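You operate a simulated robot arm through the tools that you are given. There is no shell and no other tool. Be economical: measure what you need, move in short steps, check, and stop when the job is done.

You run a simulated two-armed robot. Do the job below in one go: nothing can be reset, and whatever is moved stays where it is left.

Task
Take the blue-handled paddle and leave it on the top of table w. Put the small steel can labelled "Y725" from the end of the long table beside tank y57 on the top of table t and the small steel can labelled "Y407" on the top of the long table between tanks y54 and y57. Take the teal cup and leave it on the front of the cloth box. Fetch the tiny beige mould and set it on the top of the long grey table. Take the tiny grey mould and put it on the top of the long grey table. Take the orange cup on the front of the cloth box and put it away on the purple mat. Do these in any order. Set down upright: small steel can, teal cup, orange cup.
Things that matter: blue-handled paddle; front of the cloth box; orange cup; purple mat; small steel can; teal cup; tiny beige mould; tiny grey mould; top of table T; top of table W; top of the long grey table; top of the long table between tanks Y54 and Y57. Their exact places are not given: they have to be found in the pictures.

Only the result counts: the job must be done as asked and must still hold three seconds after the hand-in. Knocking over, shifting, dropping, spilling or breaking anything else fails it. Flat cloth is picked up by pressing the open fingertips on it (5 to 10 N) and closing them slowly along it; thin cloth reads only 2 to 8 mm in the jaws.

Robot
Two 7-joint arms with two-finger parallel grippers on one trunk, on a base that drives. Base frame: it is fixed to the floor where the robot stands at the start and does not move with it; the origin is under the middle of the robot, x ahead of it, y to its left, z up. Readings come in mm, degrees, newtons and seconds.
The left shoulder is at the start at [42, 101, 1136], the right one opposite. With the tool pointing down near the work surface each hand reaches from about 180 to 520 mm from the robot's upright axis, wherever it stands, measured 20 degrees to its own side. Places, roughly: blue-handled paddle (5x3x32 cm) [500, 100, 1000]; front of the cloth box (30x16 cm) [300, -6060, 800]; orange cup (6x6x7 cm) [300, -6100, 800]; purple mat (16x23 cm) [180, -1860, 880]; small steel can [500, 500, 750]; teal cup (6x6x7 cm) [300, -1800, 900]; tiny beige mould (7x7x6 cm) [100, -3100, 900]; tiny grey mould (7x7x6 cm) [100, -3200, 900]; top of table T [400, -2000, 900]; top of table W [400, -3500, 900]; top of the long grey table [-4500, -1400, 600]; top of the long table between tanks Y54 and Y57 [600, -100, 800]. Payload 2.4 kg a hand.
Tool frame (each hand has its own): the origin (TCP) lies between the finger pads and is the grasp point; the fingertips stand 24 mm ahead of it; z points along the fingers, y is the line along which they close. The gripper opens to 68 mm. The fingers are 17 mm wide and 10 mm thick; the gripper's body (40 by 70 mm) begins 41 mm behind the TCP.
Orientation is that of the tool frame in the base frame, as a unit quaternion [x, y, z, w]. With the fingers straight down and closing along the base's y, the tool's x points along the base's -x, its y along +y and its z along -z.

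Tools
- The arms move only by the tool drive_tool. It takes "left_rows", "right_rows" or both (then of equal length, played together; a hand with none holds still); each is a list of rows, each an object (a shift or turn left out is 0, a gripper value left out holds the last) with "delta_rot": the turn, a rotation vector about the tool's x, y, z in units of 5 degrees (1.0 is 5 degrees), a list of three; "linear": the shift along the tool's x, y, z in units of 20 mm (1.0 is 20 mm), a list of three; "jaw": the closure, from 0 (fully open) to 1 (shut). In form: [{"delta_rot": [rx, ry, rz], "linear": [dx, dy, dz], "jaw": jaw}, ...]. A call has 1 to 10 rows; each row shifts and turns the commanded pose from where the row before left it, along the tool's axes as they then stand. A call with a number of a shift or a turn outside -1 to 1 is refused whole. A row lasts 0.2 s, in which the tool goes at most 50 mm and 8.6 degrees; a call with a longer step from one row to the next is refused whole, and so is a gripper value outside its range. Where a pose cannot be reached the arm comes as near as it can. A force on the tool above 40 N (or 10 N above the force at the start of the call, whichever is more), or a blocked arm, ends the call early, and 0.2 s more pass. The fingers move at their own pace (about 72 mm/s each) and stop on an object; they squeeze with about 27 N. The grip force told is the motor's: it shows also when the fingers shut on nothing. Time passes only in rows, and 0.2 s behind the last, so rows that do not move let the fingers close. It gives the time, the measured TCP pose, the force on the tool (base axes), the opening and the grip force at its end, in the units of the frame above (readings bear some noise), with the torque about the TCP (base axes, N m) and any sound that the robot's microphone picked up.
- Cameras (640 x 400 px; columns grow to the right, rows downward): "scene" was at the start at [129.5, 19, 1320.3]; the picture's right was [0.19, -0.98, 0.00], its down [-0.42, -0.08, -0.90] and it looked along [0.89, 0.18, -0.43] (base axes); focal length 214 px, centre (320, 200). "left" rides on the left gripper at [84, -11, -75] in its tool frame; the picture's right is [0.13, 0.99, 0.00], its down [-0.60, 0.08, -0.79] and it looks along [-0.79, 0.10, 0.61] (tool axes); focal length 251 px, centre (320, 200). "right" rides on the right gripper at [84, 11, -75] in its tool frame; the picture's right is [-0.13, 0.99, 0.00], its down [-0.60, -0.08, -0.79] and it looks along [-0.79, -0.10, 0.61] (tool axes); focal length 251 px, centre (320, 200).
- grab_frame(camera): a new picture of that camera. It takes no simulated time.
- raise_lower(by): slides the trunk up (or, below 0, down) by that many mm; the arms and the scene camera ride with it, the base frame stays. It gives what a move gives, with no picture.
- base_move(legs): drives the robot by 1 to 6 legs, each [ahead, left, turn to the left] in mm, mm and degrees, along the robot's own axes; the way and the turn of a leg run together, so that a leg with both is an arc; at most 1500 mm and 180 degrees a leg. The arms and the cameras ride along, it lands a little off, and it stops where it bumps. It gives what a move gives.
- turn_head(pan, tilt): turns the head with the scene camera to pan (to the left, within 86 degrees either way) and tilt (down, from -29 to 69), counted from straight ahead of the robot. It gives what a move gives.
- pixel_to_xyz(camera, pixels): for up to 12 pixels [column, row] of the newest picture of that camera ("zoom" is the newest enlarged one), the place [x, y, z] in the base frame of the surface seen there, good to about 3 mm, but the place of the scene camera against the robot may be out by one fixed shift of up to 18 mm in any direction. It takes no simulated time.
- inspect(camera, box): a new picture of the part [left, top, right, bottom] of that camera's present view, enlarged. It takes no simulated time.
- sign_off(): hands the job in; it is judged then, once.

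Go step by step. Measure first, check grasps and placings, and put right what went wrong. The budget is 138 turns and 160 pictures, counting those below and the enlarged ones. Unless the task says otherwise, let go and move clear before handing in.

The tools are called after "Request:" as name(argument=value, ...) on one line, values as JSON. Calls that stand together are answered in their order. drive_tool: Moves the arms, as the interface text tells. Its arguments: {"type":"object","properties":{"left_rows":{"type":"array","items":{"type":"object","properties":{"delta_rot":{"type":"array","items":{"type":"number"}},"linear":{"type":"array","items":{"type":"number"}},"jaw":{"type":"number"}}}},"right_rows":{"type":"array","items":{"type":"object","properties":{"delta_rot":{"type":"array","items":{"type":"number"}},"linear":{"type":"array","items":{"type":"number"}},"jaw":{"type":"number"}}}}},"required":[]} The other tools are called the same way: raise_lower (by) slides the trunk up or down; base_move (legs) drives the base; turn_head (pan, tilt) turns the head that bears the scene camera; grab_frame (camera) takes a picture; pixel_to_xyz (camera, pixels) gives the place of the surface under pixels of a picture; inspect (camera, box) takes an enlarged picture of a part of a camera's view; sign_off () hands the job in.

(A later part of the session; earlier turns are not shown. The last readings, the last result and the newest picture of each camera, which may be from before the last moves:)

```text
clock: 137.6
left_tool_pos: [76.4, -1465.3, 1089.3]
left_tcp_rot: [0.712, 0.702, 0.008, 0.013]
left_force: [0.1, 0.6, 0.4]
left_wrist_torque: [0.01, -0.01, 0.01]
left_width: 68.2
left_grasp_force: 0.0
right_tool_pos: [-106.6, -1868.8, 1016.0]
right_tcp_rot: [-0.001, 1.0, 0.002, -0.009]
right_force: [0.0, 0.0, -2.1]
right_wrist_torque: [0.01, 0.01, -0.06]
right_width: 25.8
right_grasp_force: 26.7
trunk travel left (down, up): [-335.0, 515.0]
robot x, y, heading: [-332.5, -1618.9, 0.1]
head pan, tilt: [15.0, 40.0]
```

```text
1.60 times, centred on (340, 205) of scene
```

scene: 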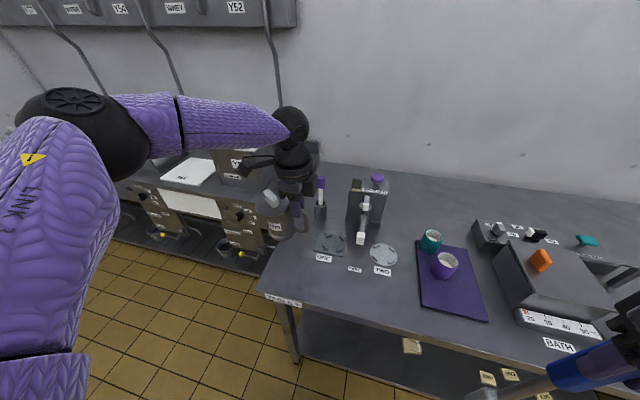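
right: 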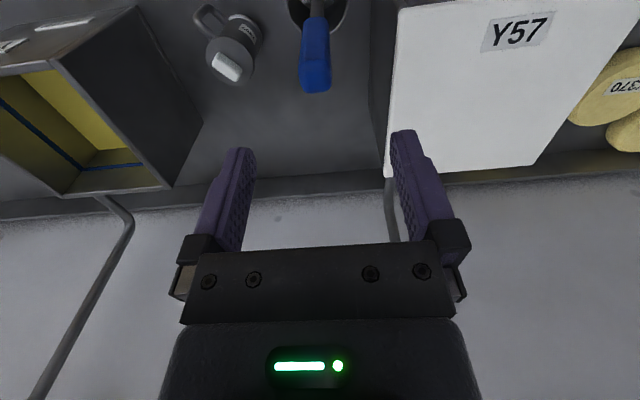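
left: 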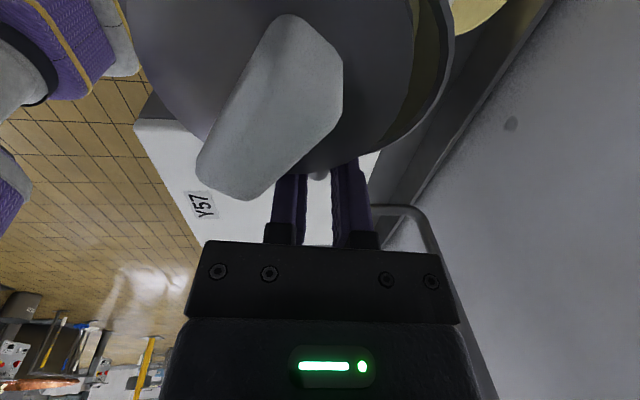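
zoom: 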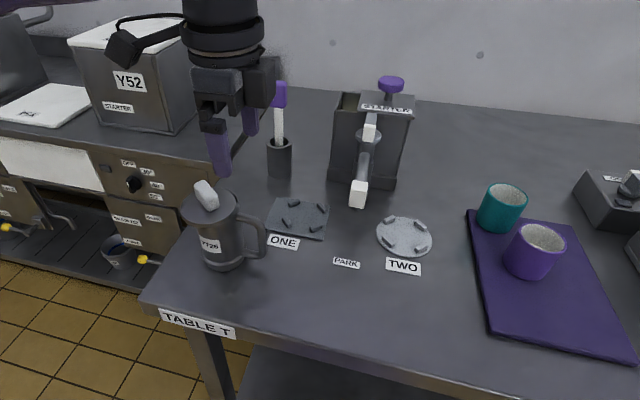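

Y725 stands upright on table T. Next the paddle to table W: back off, return the left wrist to neutral, and drive along the row.

Request:
base_move(legs=[[-240, 0, 0], [0, -850, 0], [0, -850, 0]])

Request:
drive_tool(left_rows=[{"delta_rot": [0, 0, -1], "linear": [0, 0, -0.5]}, {"delta_rot": [0, 0, -1], "linear": [0, 0, -0.5]}, {"delta_rot": [0, 0, -1]}, {"delta_rot": [0, 0, -1]}, {"delta_rot": [0, 0, -1]}, {"delta_rot": [0, 0, -1]}, {"delta_rot": [0, 0, -1]}, {"delta_rot": [0, 0, -1]}, {"delta_rot": [0, 0, -1]}, {"delta_rot": [0, 0, -1]}])

Request:
drive_tool(left_rows=[{"delta_rot": [0, 0, -1]}, {"delta_rot": [0, 0, -1]}, {"delta_rot": [0, 0, -1]}, {"delta_rot": [0, 0, -1]}, {"delta_rot": [0, 0, -1]}, {"delta_rot": [0, 0, -1]}, {"delta_rot": [0, 0, -1]}, {"delta_rot": [0, 0, -1]}])

Request:
turn_head(pan=0, tilt=25)

Request:
grab_frame(camera="scene")

```text
clock: 147.7
left_tool_pos: [-173.6, -3204.8, 1088.0]
left_tcp_rot: [0.717, 0.696, 0.007, 0.013]
left_force: [-0.8, 1.1, 1.3]
left_wrist_torque: [0.02, 0.0, 0.02]
left_width: 67.9
left_grasp_force: 0.0
right_tool_pos: [-361.6, -3605.6, 1014.9]
right_tcp_rot: [0.007, 1.0, 0.001, -0.009]
right_force: [0.5, 0.5, -1.2]
right_wrist_torque: [0.0, 0.01, 0.02]
right_width: 25.8
right_grasp_force: 27.2
trunk travel left (down, up): [-335.0, 515.0]
robot x, y, heading: [-587.3, -3354.0, -0.9]
head pan, tilt: [15.0, 40.0]
```

```text
clock: 149.9
left_tool_pos: [-173.7, -3205.3, 1107.2]
left_tcp_rot: [0.356, 0.934, 0.002, 0.016]
left_force: [-0.1, 0.4, 0.0]
left_wrist_torque: [0.02, -0.01, 0.01]
left_width: 68.3
left_grasp_force: 0.0
right_tool_pos: [-362.1, -3604.4, 1016.3]
right_tcp_rot: [0.007, 1.0, 0.002, -0.009]
right_force: [0.5, 0.9, -1.8]
right_wrist_torque: [0.01, 0.03, -0.01]
right_width: 26.0
right_grasp_force: 26.9
trunk travel left (down, up): [-335.0, 515.0]
robot x, y, heading: [-585.4, -3349.3, -0.7]
head pan, tilt: [15.0, 40.0]
```

```text
clock: 151.7
left_tool_pos: [-175.1, -3205.4, 1108.3]
left_tcp_rot: [0.014, 1.0, -0.004, 0.014]
left_force: [0.1, 0.3, 0.2]
left_wrist_torque: [-0.01, 0.01, 0.01]
left_width: 67.9
left_grasp_force: 0.2
right_tool_pos: [-362.1, -3604.1, 1015.7]
right_tcp_rot: [0.007, 1.0, 0.002, -0.009]
right_force: [-0.5, -0.2, -0.4]
right_wrist_torque: [0.01, 0.0, 0.0]
right_width: 26.0
right_grasp_force: 27.0
trunk travel left (down, up): [-335.0, 515.0]
robot x, y, heading: [-588.4, -3353.8, -0.5]
head pan, tilt: [15.0, 40.0]
```

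```text
clock: 152.5
left_tool_pos: [-174.0, -3206.4, 1107.1]
left_tcp_rot: [0.015, 1.0, -0.003, 0.015]
left_force: [-0.6, -0.1, 0.1]
left_wrist_torque: [0.0, 0.03, -0.02]
left_width: 68.0
left_grasp_force: 0.0
right_tool_pos: [-362.9, -3604.2, 1016.0]
right_tcp_rot: [0.007, 1.0, 0.001, -0.008]
right_force: [-0.1, -0.3, -1.6]
right_wrist_torque: [0.0, -0.01, 0.01]
right_width: 26.0
right_grasp_force: 26.4
trunk travel left (down, up): [-335.0, 515.0]
robot x, y, heading: [-586.4, -3353.2, -0.8]
head pan, tilt: [0.0, 25.0]
```

```text
83 pictures are left
```

scene: 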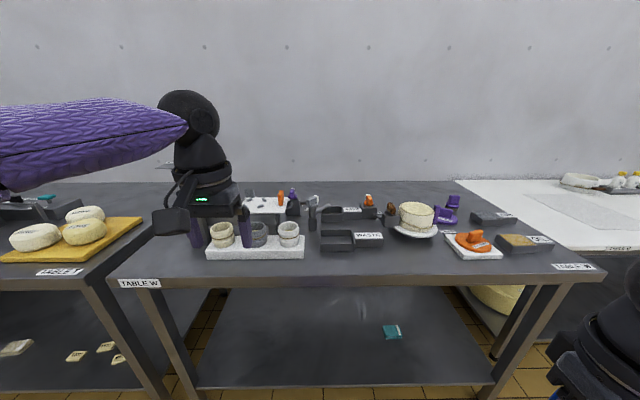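

Table W is tagged. Three small moulds stand on a white tray at (220–290,235). Zoom to identify and measure free space for the paddle.

Request:
inspect(camera="scene", box=[190, 190, 330, 280])

Request:
pixel_to_xyz(camera="scene", pixels=[[222, 226], [258, 226], [289, 225], [225, 254], [300, 254], [340, 265], [420, 270], [340, 250], [400, 245], [310, 284], [500, 280], [560, 250]])

Request:
inspect(camera="scene", box=[290, 180, 600, 300])

```text
4.44 times, centred on (260, 235) of scene
```

zoom: 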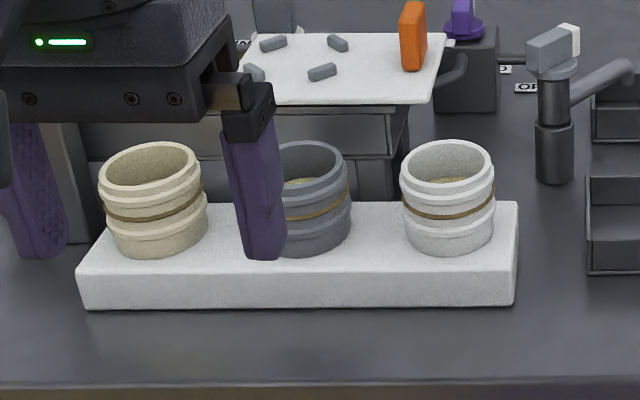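

```text
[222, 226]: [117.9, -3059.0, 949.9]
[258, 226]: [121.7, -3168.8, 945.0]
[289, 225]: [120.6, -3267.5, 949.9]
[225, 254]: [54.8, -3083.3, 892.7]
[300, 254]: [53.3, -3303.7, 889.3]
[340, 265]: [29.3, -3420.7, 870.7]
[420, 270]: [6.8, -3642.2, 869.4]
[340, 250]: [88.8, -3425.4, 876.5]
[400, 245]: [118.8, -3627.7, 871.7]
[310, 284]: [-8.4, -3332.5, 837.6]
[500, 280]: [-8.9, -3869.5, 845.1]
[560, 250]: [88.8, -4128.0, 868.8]
```

```text
2.06 times, centred on (445, 240) of scene
```

zoom: 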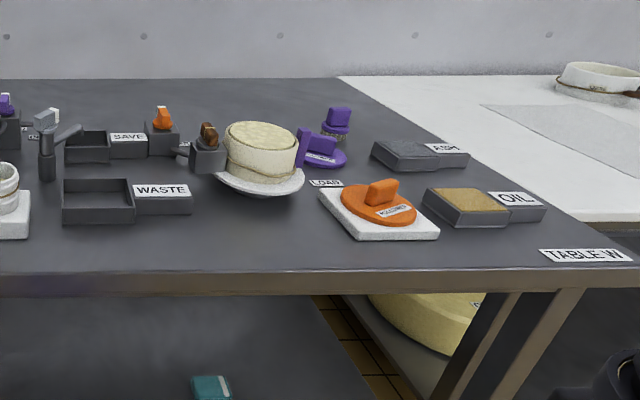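

The moulds: beige (y≈-3059), dark grey (y≈-3169), white (decoy, y≈-3267). For the paddle I want a free lane along x; the left end of table W may have one, so I'll drive left 330 mm to see it.

Request:
base_move(legs=[[0, 330, 0.8]])

Request:
turn_head(pan=-5, tilt=35)

Request:
grab_frame(camera="scene")

```text
clock: 154.7
left_tool_pos: [-170.3, -2874.0, 1107.2]
left_tcp_rot: [0.014, 1.0, -0.004, 0.014]
left_force: [0.5, -0.4, 0.6]
left_wrist_torque: [0.03, 0.01, -0.03]
left_width: 67.9
left_grasp_force: 0.1
right_tool_pos: [-357.6, -3273.5, 1017.5]
right_tcp_rot: [0.006, 1.0, 0.001, -0.009]
right_force: [0.4, 0.2, -2.0]
right_wrist_torque: [0.0, 0.05, 0.03]
right_width: 25.6
right_grasp_force: 27.2
trunk travel left (down, up): [-335.0, 515.0]
robot x, y, heading: [-583.6, -3018.2, -0.7]
head pan, tilt: [0.0, 25.0]
```

```text
clock: 155.4
left_tool_pos: [-170.7, -2874.0, 1108.1]
left_tcp_rot: [0.014, 1.0, -0.003, 0.014]
left_force: [-1.0, -0.2, 0.3]
left_wrist_torque: [0.0, -0.01, 0.0]
left_width: 68.1
left_grasp_force: 0.0
right_tool_pos: [-357.0, -3273.2, 1015.2]
right_tcp_rot: [0.006, 1.0, 0.001, -0.008]
right_force: [0.8, -0.4, -2.2]
right_wrist_torque: [-0.03, 0.03, 0.04]
right_width: 25.8
right_grasp_force: 27.1
trunk travel left (down, up): [-335.0, 515.0]
robot x, y, heading: [-581.3, -3022.4, -0.5]
head pan, tilt: [-5.0, 35.0]
```

```text
80 pictures are left
```

scene: 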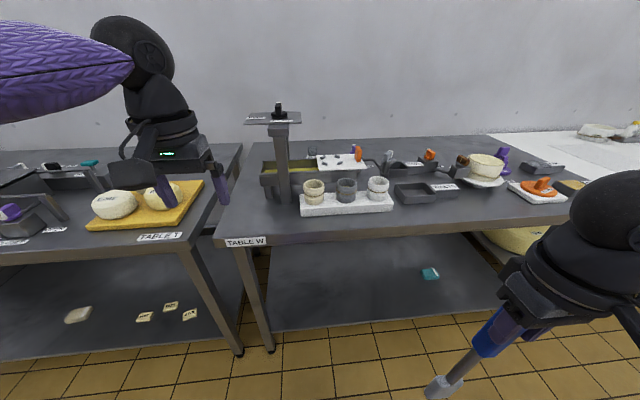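

A clear lane is visible on the left end of table W, around (255,215). Measure it.

Request:
pixel_to_xyz(camera="scene", pixels=[[220, 228], [250, 228], [240, 200], [245, 170], [250, 150], [265, 200], [302, 212], [264, 185], [300, 225], [228, 200], [240, 236], [280, 205]])

```text
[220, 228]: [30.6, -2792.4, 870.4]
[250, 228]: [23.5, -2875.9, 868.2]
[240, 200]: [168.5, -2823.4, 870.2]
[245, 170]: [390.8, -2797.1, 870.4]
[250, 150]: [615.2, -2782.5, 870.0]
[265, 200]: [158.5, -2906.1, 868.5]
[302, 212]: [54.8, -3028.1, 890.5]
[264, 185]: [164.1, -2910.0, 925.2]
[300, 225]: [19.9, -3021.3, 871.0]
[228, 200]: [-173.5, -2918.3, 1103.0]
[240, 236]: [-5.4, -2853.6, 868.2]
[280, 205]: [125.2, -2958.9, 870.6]
```

Lane: y -2785…-2905, centre -2845, x up to ~400, top z≈861. I'll back up, pitch the right hand to point forward (paddle horizontal) while extending it, and tuck the left hand.

Request:
base_move(legs=[[-180, 0, 0.5]])

Request:
drive_tool(right_rows=[{"delta_rot": [0, -1, 0], "linear": [-1, 0, 0.04]}, {"delta_rot": [0, -1, 0], "linear": [-0.99, 0, 0.13]}, {"delta_rot": [0, -1, 0], "linear": [-0.98, 0, 0.22]}, {"delta_rot": [0, -1, 0], "linear": [-0.95, 0, 0.3]}, {"delta_rot": [0, -1, 0], "linear": [-0.92, 0, 0.38]}, {"delta_rot": [0, -1, 0], "linear": [-0.89, 0, 0.46]}, {"delta_rot": [0, -1, 0], "linear": [-0.84, 0, 0.54]}, {"delta_rot": [0, -1, 0], "linear": [-0.79, 0, 0.61]}, {"delta_rot": [0, -1, 0], "linear": [-0.74, 0, 0.68]}, {"delta_rot": [0, -1, 0], "linear": [-0.68, 0, 0.74]}], left_rows=[{"linear": [0.8, 0, 0]}, {"linear": [0.8, 0, 0]}, {"linear": [0.8, 0, 0]}, {"linear": [0.8, 0, 0]}, {"linear": [0.8, 0, 0]}, {"linear": [0.8, 0, 0]}, {"linear": [0.8, 0, 0]}, {"linear": [0.8, 0, 0]}, {}, {}])

Request:
drive_tool(right_rows=[{"delta_rot": [0, -1, 0]}, {"delta_rot": [0, -1, 0]}, {"delta_rot": [0, -1, 0]}, {"delta_rot": [0, -1, 0]}, {"delta_rot": [0, -1, 0]}, {"delta_rot": [0, -1, 0]}, {"delta_rot": [0, -1, 0]}, {"delta_rot": [0, -1, 0]}, {}])

Request:
turn_head(pan=-25, tilt=35)

Request:
grab_frame(camera="scene")

```text
clock: 156.9
left_tool_pos: [-351.3, -2869.7, 1107.1]
left_tcp_rot: [0.01, 1.0, -0.003, 0.015]
left_force: [-0.8, 0.2, 0.3]
left_wrist_torque: [0.01, -0.02, 0.0]
left_width: 68.1
left_grasp_force: 0.1
right_tool_pos: [-535.0, -3270.6, 1017.0]
right_tcp_rot: [0.002, 1.0, 0.001, -0.008]
right_force: [-0.3, 0.0, -2.1]
right_wrist_torque: [0.03, 0.03, 0.04]
right_width: 26.0
right_grasp_force: 27.2
trunk travel left (down, up): [-335.0, 515.0]
robot x, y, heading: [-760.8, -3018.6, -0.2]
head pan, tilt: [-5.0, 35.0]
```

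```text
clock: 159.1
left_tool_pos: [-479.9, -2866.6, 1103.9]
left_tcp_rot: [0.01, 1.0, -0.004, 0.015]
left_force: [-0.3, 0.0, 1.3]
left_wrist_torque: [0.01, 0.01, -0.01]
left_width: 67.9
left_grasp_force: 0.0
right_tool_pos: [-335.4, -3269.9, 1003.4]
right_tcp_rot: [0.002, 0.909, 0.0, 0.416]
right_force: [0.1, -0.3, -1.4]
right_wrist_torque: [0.04, 0.16, 0.0]
right_width: 25.8
right_grasp_force: 26.7
trunk travel left (down, up): [-335.0, 515.0]
robot x, y, heading: [-763.6, -3022.6, -0.2]
head pan, tilt: [-5.0, 35.0]
```

```text
clock: 161.1
left_tool_pos: [-480.2, -2866.0, 1104.3]
left_tcp_rot: [0.01, 1.0, -0.004, 0.015]
left_force: [0.8, 0.4, 0.3]
left_wrist_torque: [0.03, 0.01, 0.0]
left_width: 68.1
left_grasp_force: 0.0
right_tool_pos: [-336.0, -3271.9, 1002.4]
right_tcp_rot: [0.002, 0.713, -0.001, 0.701]
right_force: [-0.9, -1.1, -1.1]
right_wrist_torque: [-0.02, 0.23, 0.04]
right_width: 26.1
right_grasp_force: 27.0
trunk travel left (down, up): [-335.0, 515.0]
robot x, y, heading: [-764.5, -3022.0, -0.0]
head pan, tilt: [-5.0, 35.0]
```

```text
clock: 161.9
left_tool_pos: [-479.3, -2868.0, 1102.9]
left_tcp_rot: [0.01, 1.0, -0.004, 0.015]
left_force: [-0.4, -0.2, 0.9]
left_wrist_torque: [0.0, 0.03, 0.01]
left_width: 68.0
left_grasp_force: 0.1
right_tool_pos: [-334.2, -3271.0, 1003.0]
right_tcp_rot: [0.001, 0.713, 0.0, 0.701]
right_force: [0.1, -1.0, -1.1]
right_wrist_torque: [0.0, 0.22, 0.0]
right_width: 25.8
right_grasp_force: 27.1
trunk travel left (down, up): [-335.0, 515.0]
robot x, y, heading: [-764.0, -3021.8, -0.3]
head pan, tilt: [-25.0, 35.0]
```

```text
79 pictures are left
```

scene: 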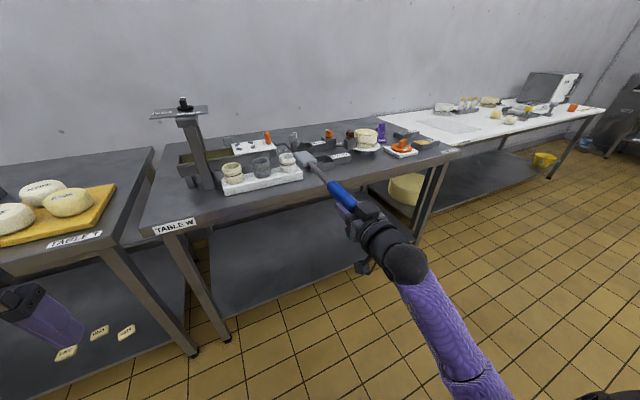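

The paddle is horizontal. Drive so it lies over the lane (TCP to about (15,-2845)).

Request:
base_move(legs=[[0, 426, 0.2], [345, 0, 0]])

Request:
turn_head(pan=-25, tilt=40)

Request:
grab_frame(camera="scene")

```text
clock: 166.4
left_tool_pos: [-130.1, -2443.6, 1102.9]
left_tcp_rot: [0.006, 1.0, -0.003, 0.014]
left_force: [1.3, 0.7, -0.1]
left_wrist_torque: [0.01, 0.01, 0.0]
left_width: 68.1
left_grasp_force: 0.2
right_tool_pos: [17.4, -2846.7, 1003.5]
right_tcp_rot: [-0.001, 0.713, 0.002, 0.701]
right_force: [-0.4, -0.1, -1.9]
right_wrist_torque: [0.0, 0.21, 0.01]
right_width: 25.8
right_grasp_force: 27.4
trunk travel left (down, up): [-335.0, 515.0]
robot x, y, heading: [-413.1, -2600.3, 0.2]
head pan, tilt: [-25.0, 35.0]
```

```text
clock: 167.1
left_tool_pos: [-130.5, -2443.9, 1102.7]
left_tcp_rot: [0.006, 1.0, -0.004, 0.014]
left_force: [0.0, 0.5, 0.2]
left_wrist_torque: [-0.03, 0.02, 0.03]
left_width: 68.0
left_grasp_force: 0.1
right_tool_pos: [15.7, -2847.3, 1002.0]
right_tcp_rot: [-0.001, 0.714, 0.002, 0.701]
right_force: [0.7, 0.1, -1.0]
right_wrist_torque: [0.02, 0.19, 0.01]
right_width: 25.7
right_grasp_force: 26.4
trunk travel left (down, up): [-335.0, 515.0]
robot x, y, heading: [-410.7, -2598.8, 0.5]
head pan, tilt: [-25.0, 40.0]
```

```text
78 pictures are left
```

scene: 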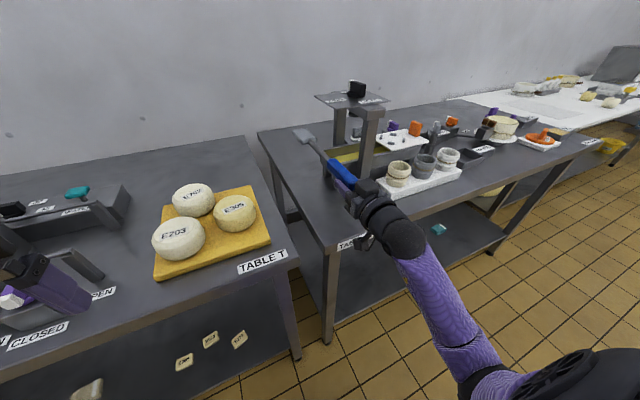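

Lined up. Back 8 mm to keep the hand off the table edge, then lower with the trunk.

Request:
base_move(legs=[[-9, 0, -0.4]])

Request:
raise_lower(by=-105)

Request:
inspect(camera="scene", box=[240, 60, 460, 230])

```text
clock: 167.8
left_tool_pos: [-138.5, -2446.1, 1104.3]
left_tcp_rot: [0.01, 1.0, -0.004, 0.015]
left_force: [-0.1, -0.5, -0.2]
left_wrist_torque: [-0.01, 0.01, -0.01]
left_width: 68.2
left_grasp_force: 0.0
right_tool_pos: [5.9, -2850.5, 1003.4]
right_tcp_rot: [0.002, 0.713, -0.002, 0.701]
right_force: [-0.6, -0.7, -1.0]
right_wrist_torque: [-0.02, 0.21, 0.01]
right_width: 25.8
right_grasp_force: 27.6
trunk travel left (down, up): [-335.0, 515.0]
robot x, y, heading: [-421.7, -2598.7, -0.2]
head pan, tilt: [-25.0, 40.0]
```

```text
clock: 169.2
left_tool_pos: [-138.5, -2446.4, 997.5]
left_tcp_rot: [0.01, 1.0, -0.004, 0.014]
left_force: [0.4, -0.1, -0.3]
left_wrist_torque: [-0.01, 0.0, 0.03]
left_width: 67.8
left_grasp_force: 0.0
right_tool_pos: [5.9, -2849.6, 898.9]
right_tcp_rot: [0.002, 0.713, -0.002, 0.701]
right_force: [-0.4, 0.0, -1.7]
right_wrist_torque: [-0.02, 0.22, -0.05]
right_width: 25.8
right_grasp_force: 27.3
trunk travel left (down, up): [-230.0, 620.0]
robot x, y, heading: [-420.6, -2601.0, -0.1]
head pan, tilt: [-25.0, 40.0]
```

```text
2.35 times, centred on (350, 145) of scene
```

zoom: 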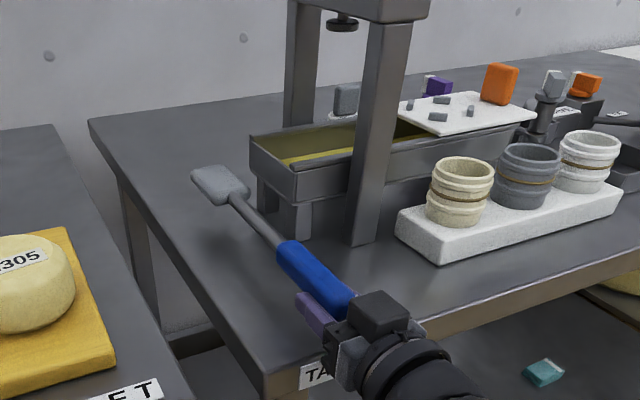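

Just above the table. Lower in small steps until contact.

Request:
raise_lower(by=-16)

Request:
drive_tool(right_rows=[{"linear": [0.1, 0, 0]}, {"linear": [0.1, 0, 0]}, {"linear": [0.1, 0, 0]}, {}])

```text
clock: 169.8
left_tool_pos: [-138.6, -2446.8, 981.4]
left_tcp_rot: [0.009, 1.0, -0.003, 0.015]
left_force: [-0.6, 0.0, 0.5]
left_wrist_torque: [-0.01, -0.01, -0.05]
left_width: 67.8
left_grasp_force: 0.1
right_tool_pos: [5.7, -2850.4, 882.4]
right_tcp_rot: [0.002, 0.713, -0.001, 0.701]
right_force: [-0.3, 0.5, -2.3]
right_wrist_torque: [0.0, 0.24, 0.0]
right_width: 26.0
right_grasp_force: 26.8
trunk travel left (down, up): [-214.0, 636.0]
robot x, y, heading: [-420.1, -2599.8, -0.1]
head pan, tilt: [-25.0, 40.0]
```

```text
clock: 170.8
left_tool_pos: [-138.3, -2445.7, 982.5]
left_tcp_rot: [0.009, 1.0, -0.004, 0.015]
left_force: [0.4, -0.2, 0.2]
left_wrist_torque: [0.0, -0.02, 0.04]
left_width: 68.3
left_grasp_force: 0.1
right_tool_pos: [6.1, -2849.6, 876.0]
right_tcp_rot: [0.002, 0.713, -0.001, 0.701]
right_force: [-0.4, -0.7, -1.6]
right_wrist_torque: [0.02, 0.16, 0.0]
right_width: 25.9
right_grasp_force: 27.7
trunk travel left (down, up): [-214.0, 636.0]
robot x, y, heading: [-420.5, -2600.9, -0.4]
head pan, tilt: [-25.0, 40.0]
```

Request:
drive_tool(right_rows=[{"linear": [0.1, 0, 0]}, {"linear": [0.1, 0, 0]}, {}])

Request:
inspect(camera="scene", box=[300, 90, 420, 200])

```text
clock: 171.6
left_tool_pos: [-139.8, -2445.7, 983.0]
left_tcp_rot: [0.01, 1.0, -0.004, 0.015]
left_force: [0.2, -1.5, 0.1]
left_wrist_torque: [0.0, 0.02, -0.02]
left_width: 68.0
left_grasp_force: 0.0
right_tool_pos: [6.2, -2849.4, 872.1]
right_tcp_rot: [0.002, 0.712, -0.002, 0.702]
right_force: [1.0, 0.8, -1.8]
right_wrist_torque: [-0.02, 0.2, -0.03]
right_width: 25.8
right_grasp_force: 27.1
trunk travel left (down, up): [-214.0, 636.0]
robot x, y, heading: [-417.9, -2599.8, -0.1]
head pan, tilt: [-25.0, 40.0]
```

```text
3.64 times, centred on (360, 145) of scene
```

zoom: 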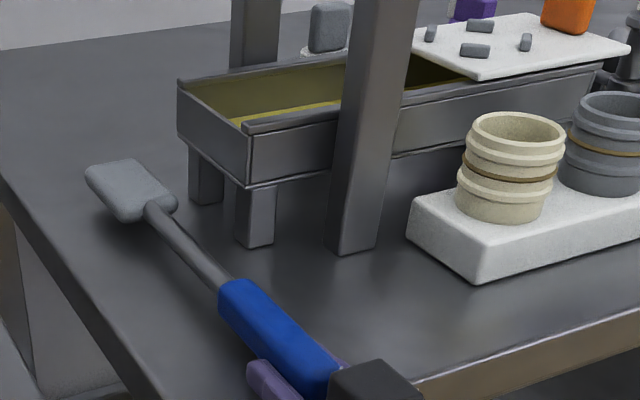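

Request:
drive_tool(right_rows=[{"linear": [0.1, 0, 0]}, {"linear": [0.1, 0, 0]}, {}])

```text
clock: 172.4
left_tool_pos: [-138.1, -2445.6, 981.9]
left_tcp_rot: [0.01, 1.0, -0.004, 0.014]
left_force: [-0.2, 0.1, -0.2]
left_wrist_torque: [-0.01, -0.04, -0.02]
left_width: 67.8
left_grasp_force: 0.1
right_tool_pos: [6.4, -2849.8, 869.7]
right_tcp_rot: [0.001, 0.713, -0.001, 0.702]
right_force: [3.5, 0.6, 7.8]
right_wrist_torque: [-0.09, 0.15, -0.01]
right_width: 25.7
right_grasp_force: 27.0
trunk travel left (down, up): [-214.0, 636.0]
robot x, y, heading: [-420.3, -2599.5, 0.0]
head pan, tilt: [-25.0, 40.0]
```

Contact (7.8 N). Open and retract straight back.

Request:
drive_tool(right_rows=[{"jaw": 0.5}, {"jaw": 0.2}, {"jaw": 0}, {}])

Request:
base_move(legs=[[-250, 0, 0]])

Request:
grab_frame(camera="scene")

Request:
inspect(camera="scene", box=[260, 80, 420, 200])

```text
clock: 173.4
left_tool_pos: [-138.2, -2446.5, 983.2]
left_tcp_rot: [0.009, 1.0, -0.004, 0.015]
left_force: [-0.5, 0.1, -0.2]
left_wrist_torque: [0.0, 0.02, 0.01]
left_width: 68.0
left_grasp_force: 0.1
right_tool_pos: [5.1, -2848.9, 869.4]
right_tcp_rot: [0.002, 0.713, -0.001, 0.702]
right_force: [1.3, 2.8, 9.8]
right_wrist_torque: [-0.13, -0.03, 0.02]
right_width: 64.4
right_grasp_force: 0.0
trunk travel left (down, up): [-214.0, 636.0]
robot x, y, heading: [-419.1, -2601.8, -0.4]
head pan, tilt: [-25.0, 40.0]
```

```text
clock: 175.2
left_tool_pos: [-394.7, -2444.9, 983.7]
left_tcp_rot: [0.006, 1.0, -0.004, 0.015]
left_force: [-0.2, 0.0, 0.6]
left_wrist_torque: [0.0, -0.03, 0.03]
left_width: 67.7
left_grasp_force: 0.1
right_tool_pos: [-246.5, -2847.1, 867.7]
right_tcp_rot: [0.001, 0.713, 0.0, 0.701]
right_force: [-0.6, -1.1, 0.3]
right_wrist_torque: [0.0, -0.02, 0.02]
right_width: 68.2
right_grasp_force: 0.0
trunk travel left (down, up): [-214.0, 636.0]
robot x, y, heading: [-674.4, -2602.7, -0.0]
head pan, tilt: [-25.0, 40.0]
```

```text
75 pictures are left
```

scene: 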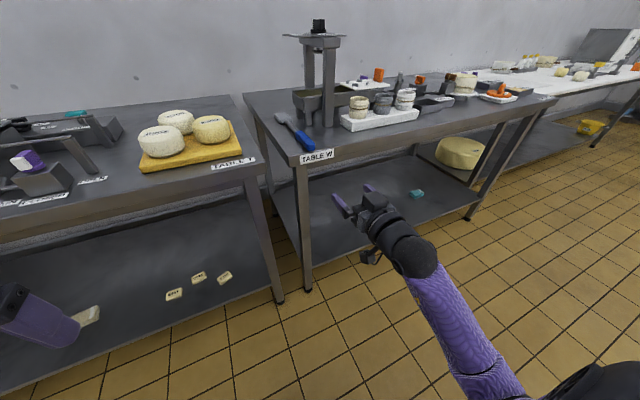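

```text
3.33 times, centred on (340, 140) of scene
```

zoom: 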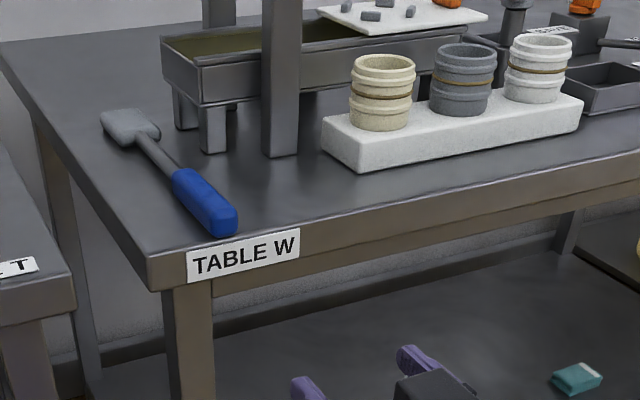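

The paddle lies fully on table W. Now point the right hand down again, raise the trunk, and head for the moulds.

Request:
raise_lower(by=150)

Request:
drive_tool(right_rows=[{"delta_rot": [0, 1, 0], "linear": [0, 0, -0.5]}, {"delta_rot": [0, 1, 0], "linear": [0, 0, -0.5]}, {"delta_rot": [0, 1, 0], "linear": [0, 0, -0.5]}, {"delta_rot": [0, 1, 0], "linear": [0, 0, -0.5]}, {"delta_rot": [0, 1, 0]}, {"delta_rot": [0, 1, 0]}, {"delta_rot": [0, 1, 0]}, {"delta_rot": [0, 1, 0]}, {"delta_rot": [0, 1, 0]}, {"delta_rot": [0, 1, 0]}])

Request:
drive_tool(right_rows=[{"delta_rot": [0, 1, 0]}, {"delta_rot": [0, 1, 0]}, {"delta_rot": [0, 1, 0]}, {"delta_rot": [0, 1, 0]}, {"delta_rot": [0, 1, 0]}, {"delta_rot": [0, 1, 0]}, {"delta_rot": [0, 1, 0]}, {"delta_rot": [0, 1, 0]}])

Request:
base_move(legs=[[0, -510, 0], [300, 0, 0]])

Request:
turn_head(pan=0, tilt=35)

Request:
grab_frame(camera="scene")

```text
clock: 177.0
left_tool_pos: [-394.3, -2445.1, 1132.0]
left_tcp_rot: [0.007, 1.0, -0.004, 0.016]
left_force: [0.1, 0.2, -0.3]
left_wrist_torque: [0.01, 0.0, -0.01]
left_width: 68.0
left_grasp_force: 0.1
right_tool_pos: [-247.7, -2847.7, 1019.5]
right_tcp_rot: [0.001, 0.713, 0.0, 0.701]
right_force: [-0.1, 0.2, 0.1]
right_wrist_torque: [0.02, 0.02, 0.0]
right_width: 67.9
right_grasp_force: 0.0
trunk travel left (down, up): [-364.0, 486.0]
robot x, y, heading: [-676.0, -2598.9, -0.3]
head pan, tilt: [-25.0, 40.0]
```

```text
clock: 179.2
left_tool_pos: [-392.5, -2443.8, 1133.0]
left_tcp_rot: [0.007, 1.0, -0.003, 0.015]
left_force: [-0.3, 0.5, -0.3]
left_wrist_torque: [0.04, 0.01, -0.01]
left_width: 68.1
left_grasp_force: 0.1
right_tool_pos: [-288.0, -2848.7, 1025.3]
right_tcp_rot: [0.0, 0.943, 0.0, 0.333]
right_force: [0.3, 0.0, 0.6]
right_wrist_torque: [0.0, -0.02, 0.0]
right_width: 68.2
right_grasp_force: 0.1
trunk travel left (down, up): [-364.0, 486.0]
robot x, y, heading: [-676.6, -2599.1, 0.1]
head pan, tilt: [-25.0, 40.0]
```

```text
clock: 181.0
left_tool_pos: [-392.6, -2444.2, 1132.3]
left_tcp_rot: [0.007, 1.0, -0.004, 0.015]
left_force: [-1.2, 0.3, 0.9]
left_wrist_torque: [0.0, 0.02, -0.03]
left_width: 68.0
left_grasp_force: 0.0
right_tool_pos: [-287.2, -2846.1, 1025.0]
right_tcp_rot: [-0.001, 1.0, 0.001, -0.009]
right_force: [0.9, 0.1, -0.5]
right_wrist_torque: [0.02, 0.03, -0.03]
right_width: 68.0
right_grasp_force: 0.0
trunk travel left (down, up): [-364.0, 486.0]
robot x, y, heading: [-676.4, -2596.7, 0.3]
head pan, tilt: [-25.0, 40.0]
```

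```text
clock: 185.7
left_tool_pos: [-88.2, -2964.4, 1132.2]
left_tcp_rot: [0.01, 1.0, -0.003, 0.015]
left_force: [-0.3, 0.3, 0.0]
left_wrist_torque: [0.0, 0.03, -0.02]
left_width: 68.2
left_grasp_force: 0.0
right_tool_pos: [15.9, -3368.1, 1025.1]
right_tcp_rot: [0.002, 1.0, 0.001, -0.008]
right_force: [-0.6, 0.4, -0.5]
right_wrist_torque: [-0.01, -0.03, 0.03]
right_width: 68.0
right_grasp_force: 0.1
trunk travel left (down, up): [-364.0, 486.0]
robot x, y, heading: [-368.5, -3118.2, -0.3]
head pan, tilt: [-25.0, 40.0]
```

```text
clock: 186.6
left_tool_pos: [-88.6, -2964.9, 1132.1]
left_tcp_rot: [0.01, 1.0, -0.004, 0.015]
left_force: [0.0, -0.5, -0.2]
left_wrist_torque: [0.02, 0.01, -0.01]
left_width: 68.0
left_grasp_force: 0.1
right_tool_pos: [14.9, -3367.4, 1026.1]
right_tcp_rot: [0.003, 1.0, 0.002, -0.009]
right_force: [-0.2, -0.3, 0.0]
right_wrist_torque: [0.02, 0.0, 0.02]
right_width: 68.1
right_grasp_force: 0.1
trunk travel left (down, up): [-364.0, 486.0]
robot x, y, heading: [-374.5, -3119.3, -0.2]
head pan, tilt: [0.0, 35.0]
```

```text
73 pictures are left
```

scene: 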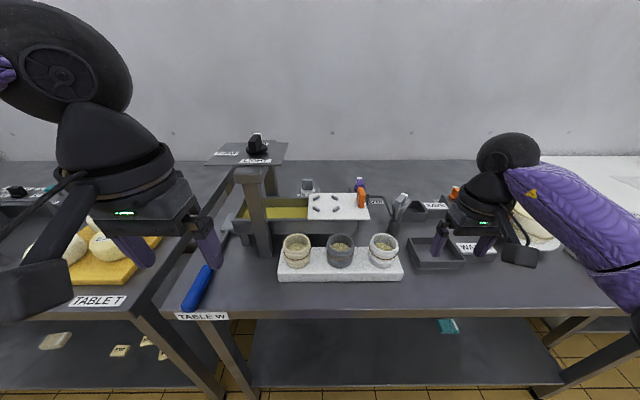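

Zoom and measure the moulds' rims and heights.

Request:
inspect(camera="scene", box=[270, 220, 410, 290])

Request:
pixel_to_xyz(camera="zoom", pixels=[[63, 83], [122, 75], [182, 83], [122, 95], [122, 105], [265, 83], [322, 75], [382, 83], [322, 110], [322, 95], [460, 83], [322, 210]])

```text
4.57 times, centred on (340, 255) of scene
```

zoom: 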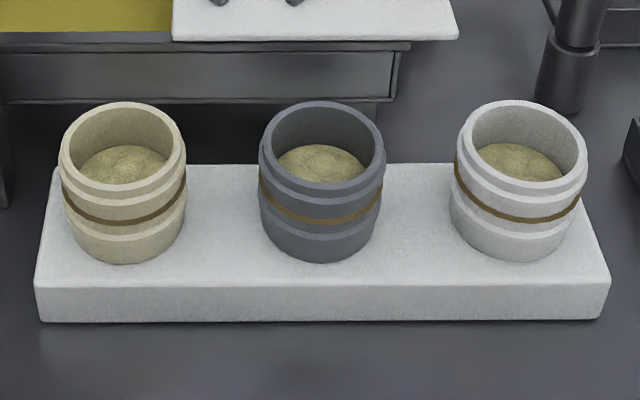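

```text
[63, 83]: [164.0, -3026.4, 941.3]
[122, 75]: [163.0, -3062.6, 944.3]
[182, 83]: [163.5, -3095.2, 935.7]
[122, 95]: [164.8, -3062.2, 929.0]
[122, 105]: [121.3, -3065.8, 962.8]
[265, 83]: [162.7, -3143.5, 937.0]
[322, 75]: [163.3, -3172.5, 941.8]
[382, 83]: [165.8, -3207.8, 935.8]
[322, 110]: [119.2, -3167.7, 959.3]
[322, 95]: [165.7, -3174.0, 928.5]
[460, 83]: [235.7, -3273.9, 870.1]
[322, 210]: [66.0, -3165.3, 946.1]
```

Request:
pixel_to_xyz(camera="zoom", pixels=[[62, 148], [184, 148], [122, 188], [122, 106], [262, 145], [383, 145], [322, 188], [322, 106], [122, 160], [70, 148], [177, 148]])

```text
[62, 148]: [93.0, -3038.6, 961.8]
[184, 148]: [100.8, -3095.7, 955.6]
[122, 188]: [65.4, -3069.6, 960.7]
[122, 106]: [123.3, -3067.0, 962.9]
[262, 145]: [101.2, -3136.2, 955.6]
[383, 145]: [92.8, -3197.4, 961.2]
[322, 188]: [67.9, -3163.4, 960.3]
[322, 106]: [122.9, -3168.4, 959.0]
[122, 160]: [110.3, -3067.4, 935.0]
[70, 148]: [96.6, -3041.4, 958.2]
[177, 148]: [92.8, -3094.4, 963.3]
```

Beige rim centre ≈(87,-3067), grey ≈(87,-3167), outer Ø≈62, rim z≈953, content 25 mm down. I'll grip each by its rim wall: beige on its left side with the left hand, grey on its right side with the right hand. Approach above.

Request:
base_move(legs=[[78, 0, 0.2]])

Request:
drive_tool(left_rows=[{"linear": [-0.48, -0.37, 0.56], "jaw": 0.4}, {"linear": [-0.48, -0.37, 0.56]}, {"linear": [-0.48, -0.37, 0.56]}, {"linear": [-0.48, -0.37, 0.56]}, {"linear": [-0.48, -0.37, 0.56]}, {"linear": [-0.48, -0.37, 0.56]}, {"linear": [-0.48, -0.37, 0.56]}, {"linear": [-0.48, -0.37, 0.56]}, {"linear": [-0.48, -0.37, 0.56]}, {"linear": [-0.48, -0.37, 0.5]}], right_rows=[{"linear": [0.03, 0.86, 0], "jaw": 0.4}, {"linear": [0.03, 0.86, 0]}, {"linear": [0.03, 0.86, 0]}, {"linear": [0.03, 0.86, 0]}, {"linear": [0.03, 0.86, 0]}, {"linear": [0.03, 0.86, 0]}, {"linear": [0.03, 0.86, 0]}, {"linear": [0.03, 0.86, 0]}, {"linear": [0.03, 0.86, 0]}, {"linear": [0.03, 0.86, 0]}])

Request:
grab_frame(camera="left")

Request:
grab_frame(camera="right")

```text
clock: 187.6
left_tool_pos: [-9.4, -2965.0, 1132.1]
left_tcp_rot: [0.01, 1.0, -0.004, 0.015]
left_force: [-0.1, -0.2, -0.7]
left_wrist_torque: [0.03, -0.01, 0.0]
left_width: 68.0
left_grasp_force: 0.1
right_tool_pos: [94.4, -3368.0, 1024.8]
right_tcp_rot: [0.003, 1.0, 0.001, -0.009]
right_force: [0.3, -0.4, 0.3]
right_wrist_torque: [-0.01, 0.01, -0.02]
right_width: 68.2
right_grasp_force: 0.1
trunk travel left (down, up): [-364.0, 486.0]
robot x, y, heading: [-295.8, -3118.4, -0.5]
head pan, tilt: [0.0, 35.0]
```

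```text
clock: 189.8
left_tool_pos: [80.8, -3032.7, 1025.4]
left_tcp_rot: [0.01, 1.0, -0.004, 0.015]
left_force: [0.1, -0.9, 0.3]
left_wrist_torque: [0.01, 0.03, -0.01]
left_width: 40.8
left_grasp_force: 0.1
left hand out of reach, approached as far as the arm can: row 10
right_tool_pos: [88.4, -3197.2, 1025.0]
right_tcp_rot: [0.003, 1.0, 0.001, -0.008]
right_force: [0.0, 1.1, 0.0]
right_wrist_torque: [0.03, -0.01, 0.05]
right_width: 40.6
right_grasp_force: 0.1
trunk travel left (down, up): [-364.0, 486.0]
robot x, y, heading: [-291.6, -3117.6, -0.3]
head pan, tilt: [0.0, 35.0]
```

```text
71 pictures are left
```

left: 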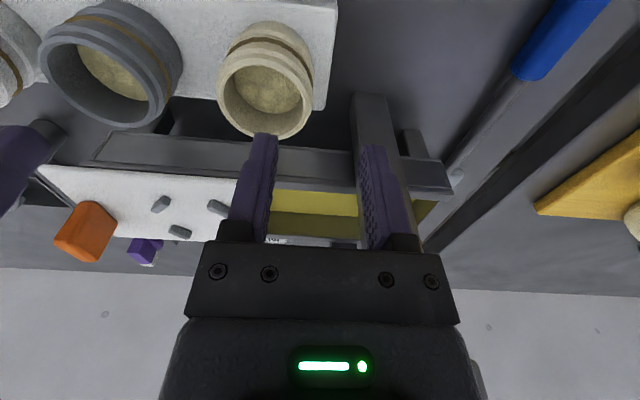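

```text
70 pictures are left
```

right: 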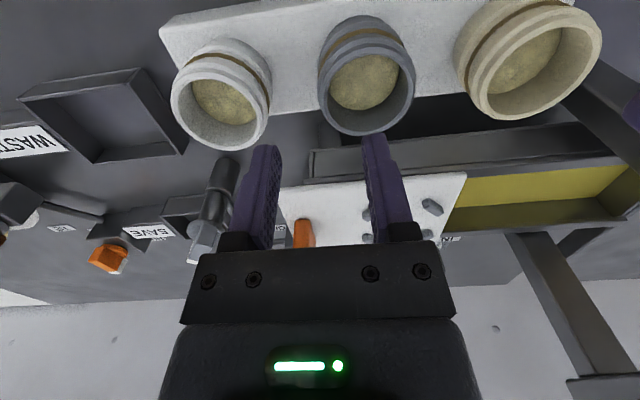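

The press post appears right beside the left hand (left picture (375,130)). Measure it and the rims from the wrist cameras.

Request:
pixel_to_xyz(camera="left", pixels=[[365, 105], [355, 130], [400, 190], [218, 95], [265, 75], [310, 95], [265, 137], [265, 100], [425, 190]])

Request:
pixel_to_xyz(camera="right", pixels=[[320, 85], [413, 85], [365, 48], [368, 133], [365, 85], [270, 105], [220, 148]])

Request:
pixel_to_xyz(camera="scene", pixels=[[250, 215], [258, 185], [225, 158], [285, 150], [262, 240]])

Request:
grab_frame(camera="scene")

```text
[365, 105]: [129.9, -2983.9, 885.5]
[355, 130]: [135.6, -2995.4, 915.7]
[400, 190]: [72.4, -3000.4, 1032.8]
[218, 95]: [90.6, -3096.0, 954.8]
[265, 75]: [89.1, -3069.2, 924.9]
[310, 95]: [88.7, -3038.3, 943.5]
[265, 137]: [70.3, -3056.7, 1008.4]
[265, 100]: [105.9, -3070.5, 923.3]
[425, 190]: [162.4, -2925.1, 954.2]
```

```text
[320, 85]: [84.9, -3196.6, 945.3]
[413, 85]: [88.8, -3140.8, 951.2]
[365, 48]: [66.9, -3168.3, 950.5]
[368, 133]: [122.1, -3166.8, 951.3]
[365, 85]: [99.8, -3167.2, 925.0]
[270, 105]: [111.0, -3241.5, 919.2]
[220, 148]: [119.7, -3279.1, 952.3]
```

```text
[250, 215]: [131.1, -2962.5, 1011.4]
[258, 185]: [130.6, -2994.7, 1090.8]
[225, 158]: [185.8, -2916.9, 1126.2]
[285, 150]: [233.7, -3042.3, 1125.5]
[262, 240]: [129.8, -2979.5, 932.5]
```

```text
69 pictures are left
```

scene: 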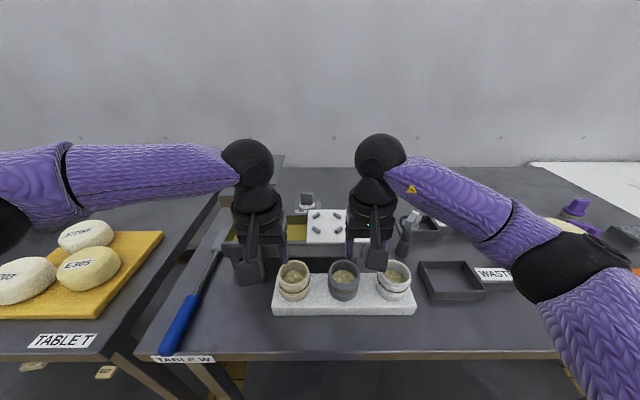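

The post's near corner is at about (127,-2998); left hand at x≈87, y≈-3041 stays ~10 mm clear. Fine-position: base 7 ahead, left hand 8 mm right, then lower with the trunk.

Request:
base_move(legs=[[7, 0, 0]])

Request:
drive_tool(left_rows=[{"linear": [0, -0.4, 0]}, {}], right_rows=[{"linear": [0.1, 0.1, 0]}, {}])

Request:
raise_lower(by=-35)

Request:
grab_frame(camera="left")

Request:
grab_frame(camera="right")

```text
clock: 190.6
left_tool_pos: [88.4, -3031.7, 1025.3]
left_tcp_rot: [0.011, 1.0, -0.003, 0.015]
left_force: [-0.9, -0.3, -0.2]
left_wrist_torque: [0.03, -0.02, -0.01]
left_width: 40.7
left_grasp_force: 0.0
right_tool_pos: [98.1, -3197.1, 1026.2]
right_tcp_rot: [0.003, 1.0, 0.0, -0.01]
right_force: [0.1, 0.0, 0.5]
right_wrist_torque: [-0.01, 0.01, -0.02]
right_width: 40.7
right_grasp_force: 0.1
trunk travel left (down, up): [-364.0, 486.0]
robot x, y, heading: [-290.0, -3117.3, -0.3]
head pan, tilt: [0.0, 35.0]
```

```text
clock: 191.2
left_tool_pos: [84.9, -3034.5, 1026.0]
left_tcp_rot: [0.011, 1.0, -0.006, 0.016]
left_force: [-0.4, 0.1, -0.4]
left_wrist_torque: [-0.03, -0.03, -0.01]
left_width: 41.0
left_grasp_force: 0.1
left hand out of reach, approached as far as the arm can: row 1
right_tool_pos: [94.5, -3195.4, 1026.2]
right_tcp_rot: [0.003, 1.0, 0.001, -0.009]
right_force: [-0.2, 0.3, -0.4]
right_wrist_torque: [0.02, 0.0, 0.0]
right_width: 40.9
right_grasp_force: 0.1
trunk travel left (down, up): [-364.0, 486.0]
robot x, y, heading: [-287.2, -3116.6, -0.1]
head pan, tilt: [0.0, 35.0]
```

```text
clock: 191.9
left_tool_pos: [84.3, -3035.4, 990.8]
left_tcp_rot: [0.01, 1.0, -0.004, 0.015]
left_force: [-1.1, -0.2, 0.0]
left_wrist_torque: [-0.03, -0.01, -0.01]
left_width: 40.8
left_grasp_force: 0.0
right_tool_pos: [94.5, -3196.6, 990.4]
right_tcp_rot: [0.002, 1.0, 0.002, -0.009]
right_force: [0.4, 0.0, -0.2]
right_wrist_torque: [0.03, 0.01, 0.02]
right_width: 40.7
right_grasp_force: 0.0
trunk travel left (down, up): [-329.0, 521.0]
robot x, y, heading: [-286.4, -3120.3, -0.3]
head pan, tilt: [0.0, 35.0]
```

```text
68 pictures are left
```

left: 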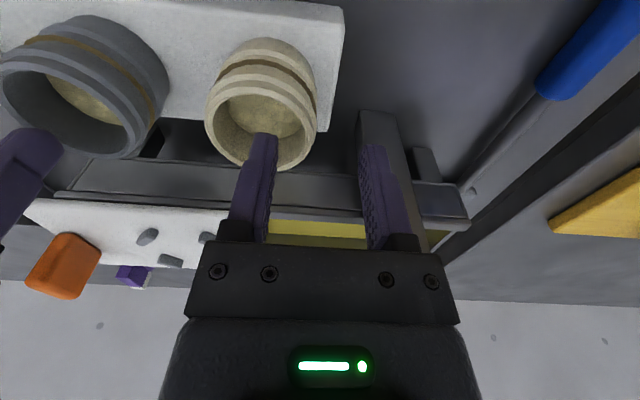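

```text
67 pictures are left
```

right: 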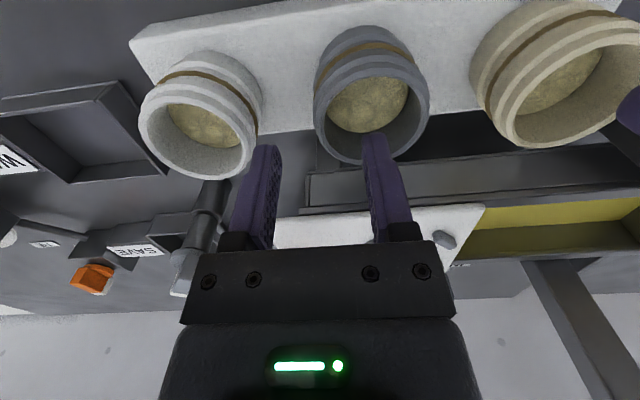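

Inner fingers hang inside the moulds, outer ones outside. Lower 28 mm and close both.

Request:
raise_lower(by=-28)

Request:
drive_tool(left_rows=[{"jaw": 0.6}, {"jaw": 0.8}, {"jaw": 1}, {"jaw": 1}, {"jaw": 1}], right_rows=[{"jaw": 0.6}, {"jaw": 0.8}, {"jaw": 1}, {"jaw": 1}, {"jaw": 1}])

Request:
raise_lower(by=20)

Request:
grab_frame(camera="left")

Request:
grab_frame(camera="scene")

```text
clock: 192.7
left_tool_pos: [85.2, -3034.2, 963.3]
left_tcp_rot: [0.011, 1.0, -0.004, 0.015]
left_force: [-0.3, 0.2, -0.1]
left_wrist_torque: [0.03, -0.01, 0.01]
left_width: 41.0
left_grasp_force: 0.1
right_tool_pos: [95.0, -3195.1, 963.0]
right_tcp_rot: [0.004, 1.0, 0.001, -0.009]
right_force: [-0.1, -0.8, 0.2]
right_wrist_torque: [0.02, 0.0, -0.02]
right_width: 40.7
right_grasp_force: 0.0
trunk travel left (down, up): [-301.0, 549.0]
robot x, y, heading: [-286.7, -3119.5, -0.4]
head pan, tilt: [0.0, 35.0]
```

```text
clock: 193.9
left_tool_pos: [84.4, -3034.5, 963.5]
left_tcp_rot: [0.011, 1.0, -0.005, 0.016]
left_force: [0.8, -0.1, 1.6]
left_wrist_torque: [0.04, -0.04, -0.02]
left_width: 3.4
left_grasp_force: 26.7
right_tool_pos: [94.4, -3195.9, 961.7]
right_tcp_rot: [0.002, 1.0, 0.0, -0.01]
right_force: [0.8, -1.3, 1.2]
right_wrist_torque: [-0.06, -0.05, -0.03]
right_width: 6.7
right_grasp_force: 27.4
trunk travel left (down, up): [-301.0, 549.0]
robot x, y, heading: [-283.2, -3115.5, -0.2]
head pan, tilt: [0.0, 35.0]
```

```text
clock: 194.5
left_tool_pos: [84.4, -3033.4, 984.1]
left_tcp_rot: [0.01, 1.0, -0.004, 0.015]
left_force: [0.6, 0.5, -1.4]
left_wrist_torque: [0.02, 0.02, 0.0]
left_width: 3.0
left_grasp_force: 27.4
right_tool_pos: [95.0, -3196.5, 981.8]
right_tcp_rot: [0.002, 1.0, 0.0, -0.009]
right_force: [-0.1, 0.3, 0.0]
right_wrist_torque: [-0.04, 0.0, 0.01]
right_width: 6.9
right_grasp_force: 27.1
trunk travel left (down, up): [-321.0, 529.0]
robot x, y, heading: [-285.9, -3121.3, -0.2]
head pan, tilt: [0.0, 35.0]
```

```text
66 pictures are left
```

left: 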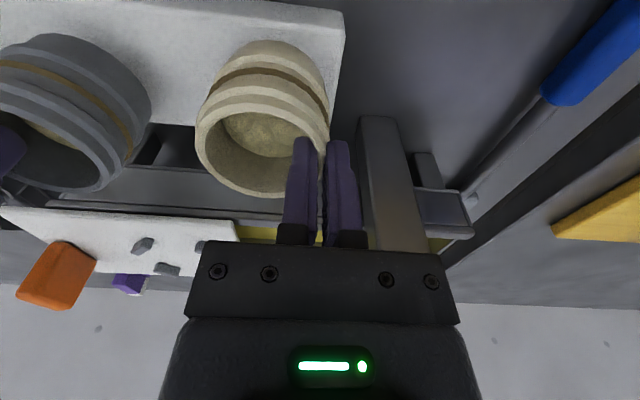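

```text
65 pictures are left
```

scene: 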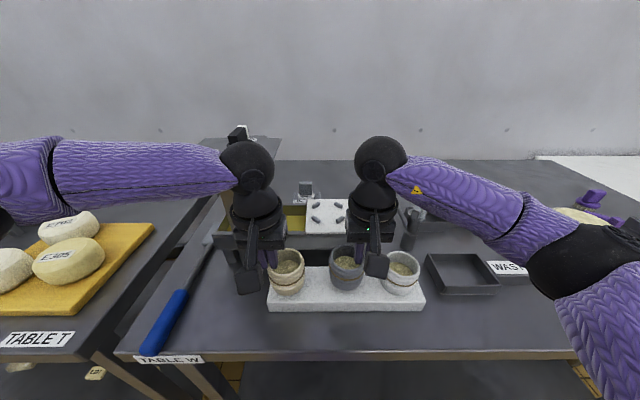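

Widths 3.0 and 6.9 mm: rims seem pinched, but loads are tiny. Inspect closely whether they rose.

Request:
raise_lower(by=25)

Request:
inspect(camera="scene", box=[230, 220, 440, 320])

Request:
grab_frame(camera="right")

```text
clock: 195.2
left_tool_pos: [84.2, -3033.5, 1007.2]
left_tcp_rot: [0.011, 1.0, -0.004, 0.015]
left_force: [0.8, -0.8, -0.5]
left_wrist_torque: [0.02, 0.01, -0.02]
left_width: 3.2
left_grasp_force: 26.8
right_tool_pos: [95.9, -3196.3, 1007.9]
right_tcp_rot: [0.002, 1.0, 0.0, -0.009]
right_force: [0.1, 0.0, -1.2]
right_wrist_torque: [-0.03, 0.0, 0.03]
right_width: 6.7
right_grasp_force: 27.2
trunk travel left (down, up): [-346.0, 504.0]
robot x, y, heading: [-285.6, -3124.3, -0.4]
head pan, tilt: [0.0, 35.0]
```

```text
3.05 times, centred on (335, 270) of scene
```

zoom: 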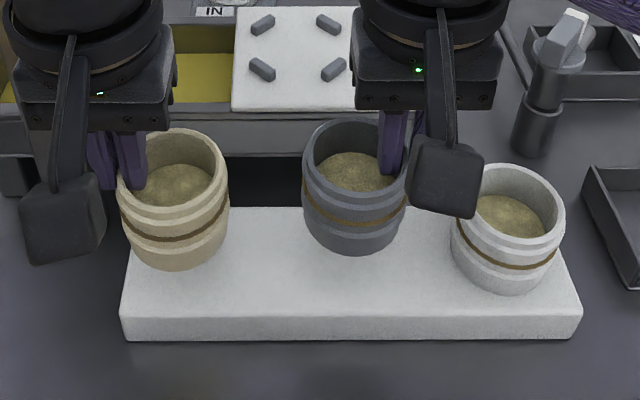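

```text
63 pictures are left
```

right: 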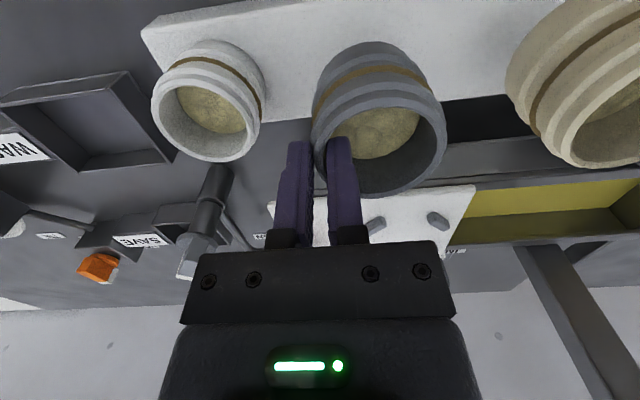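

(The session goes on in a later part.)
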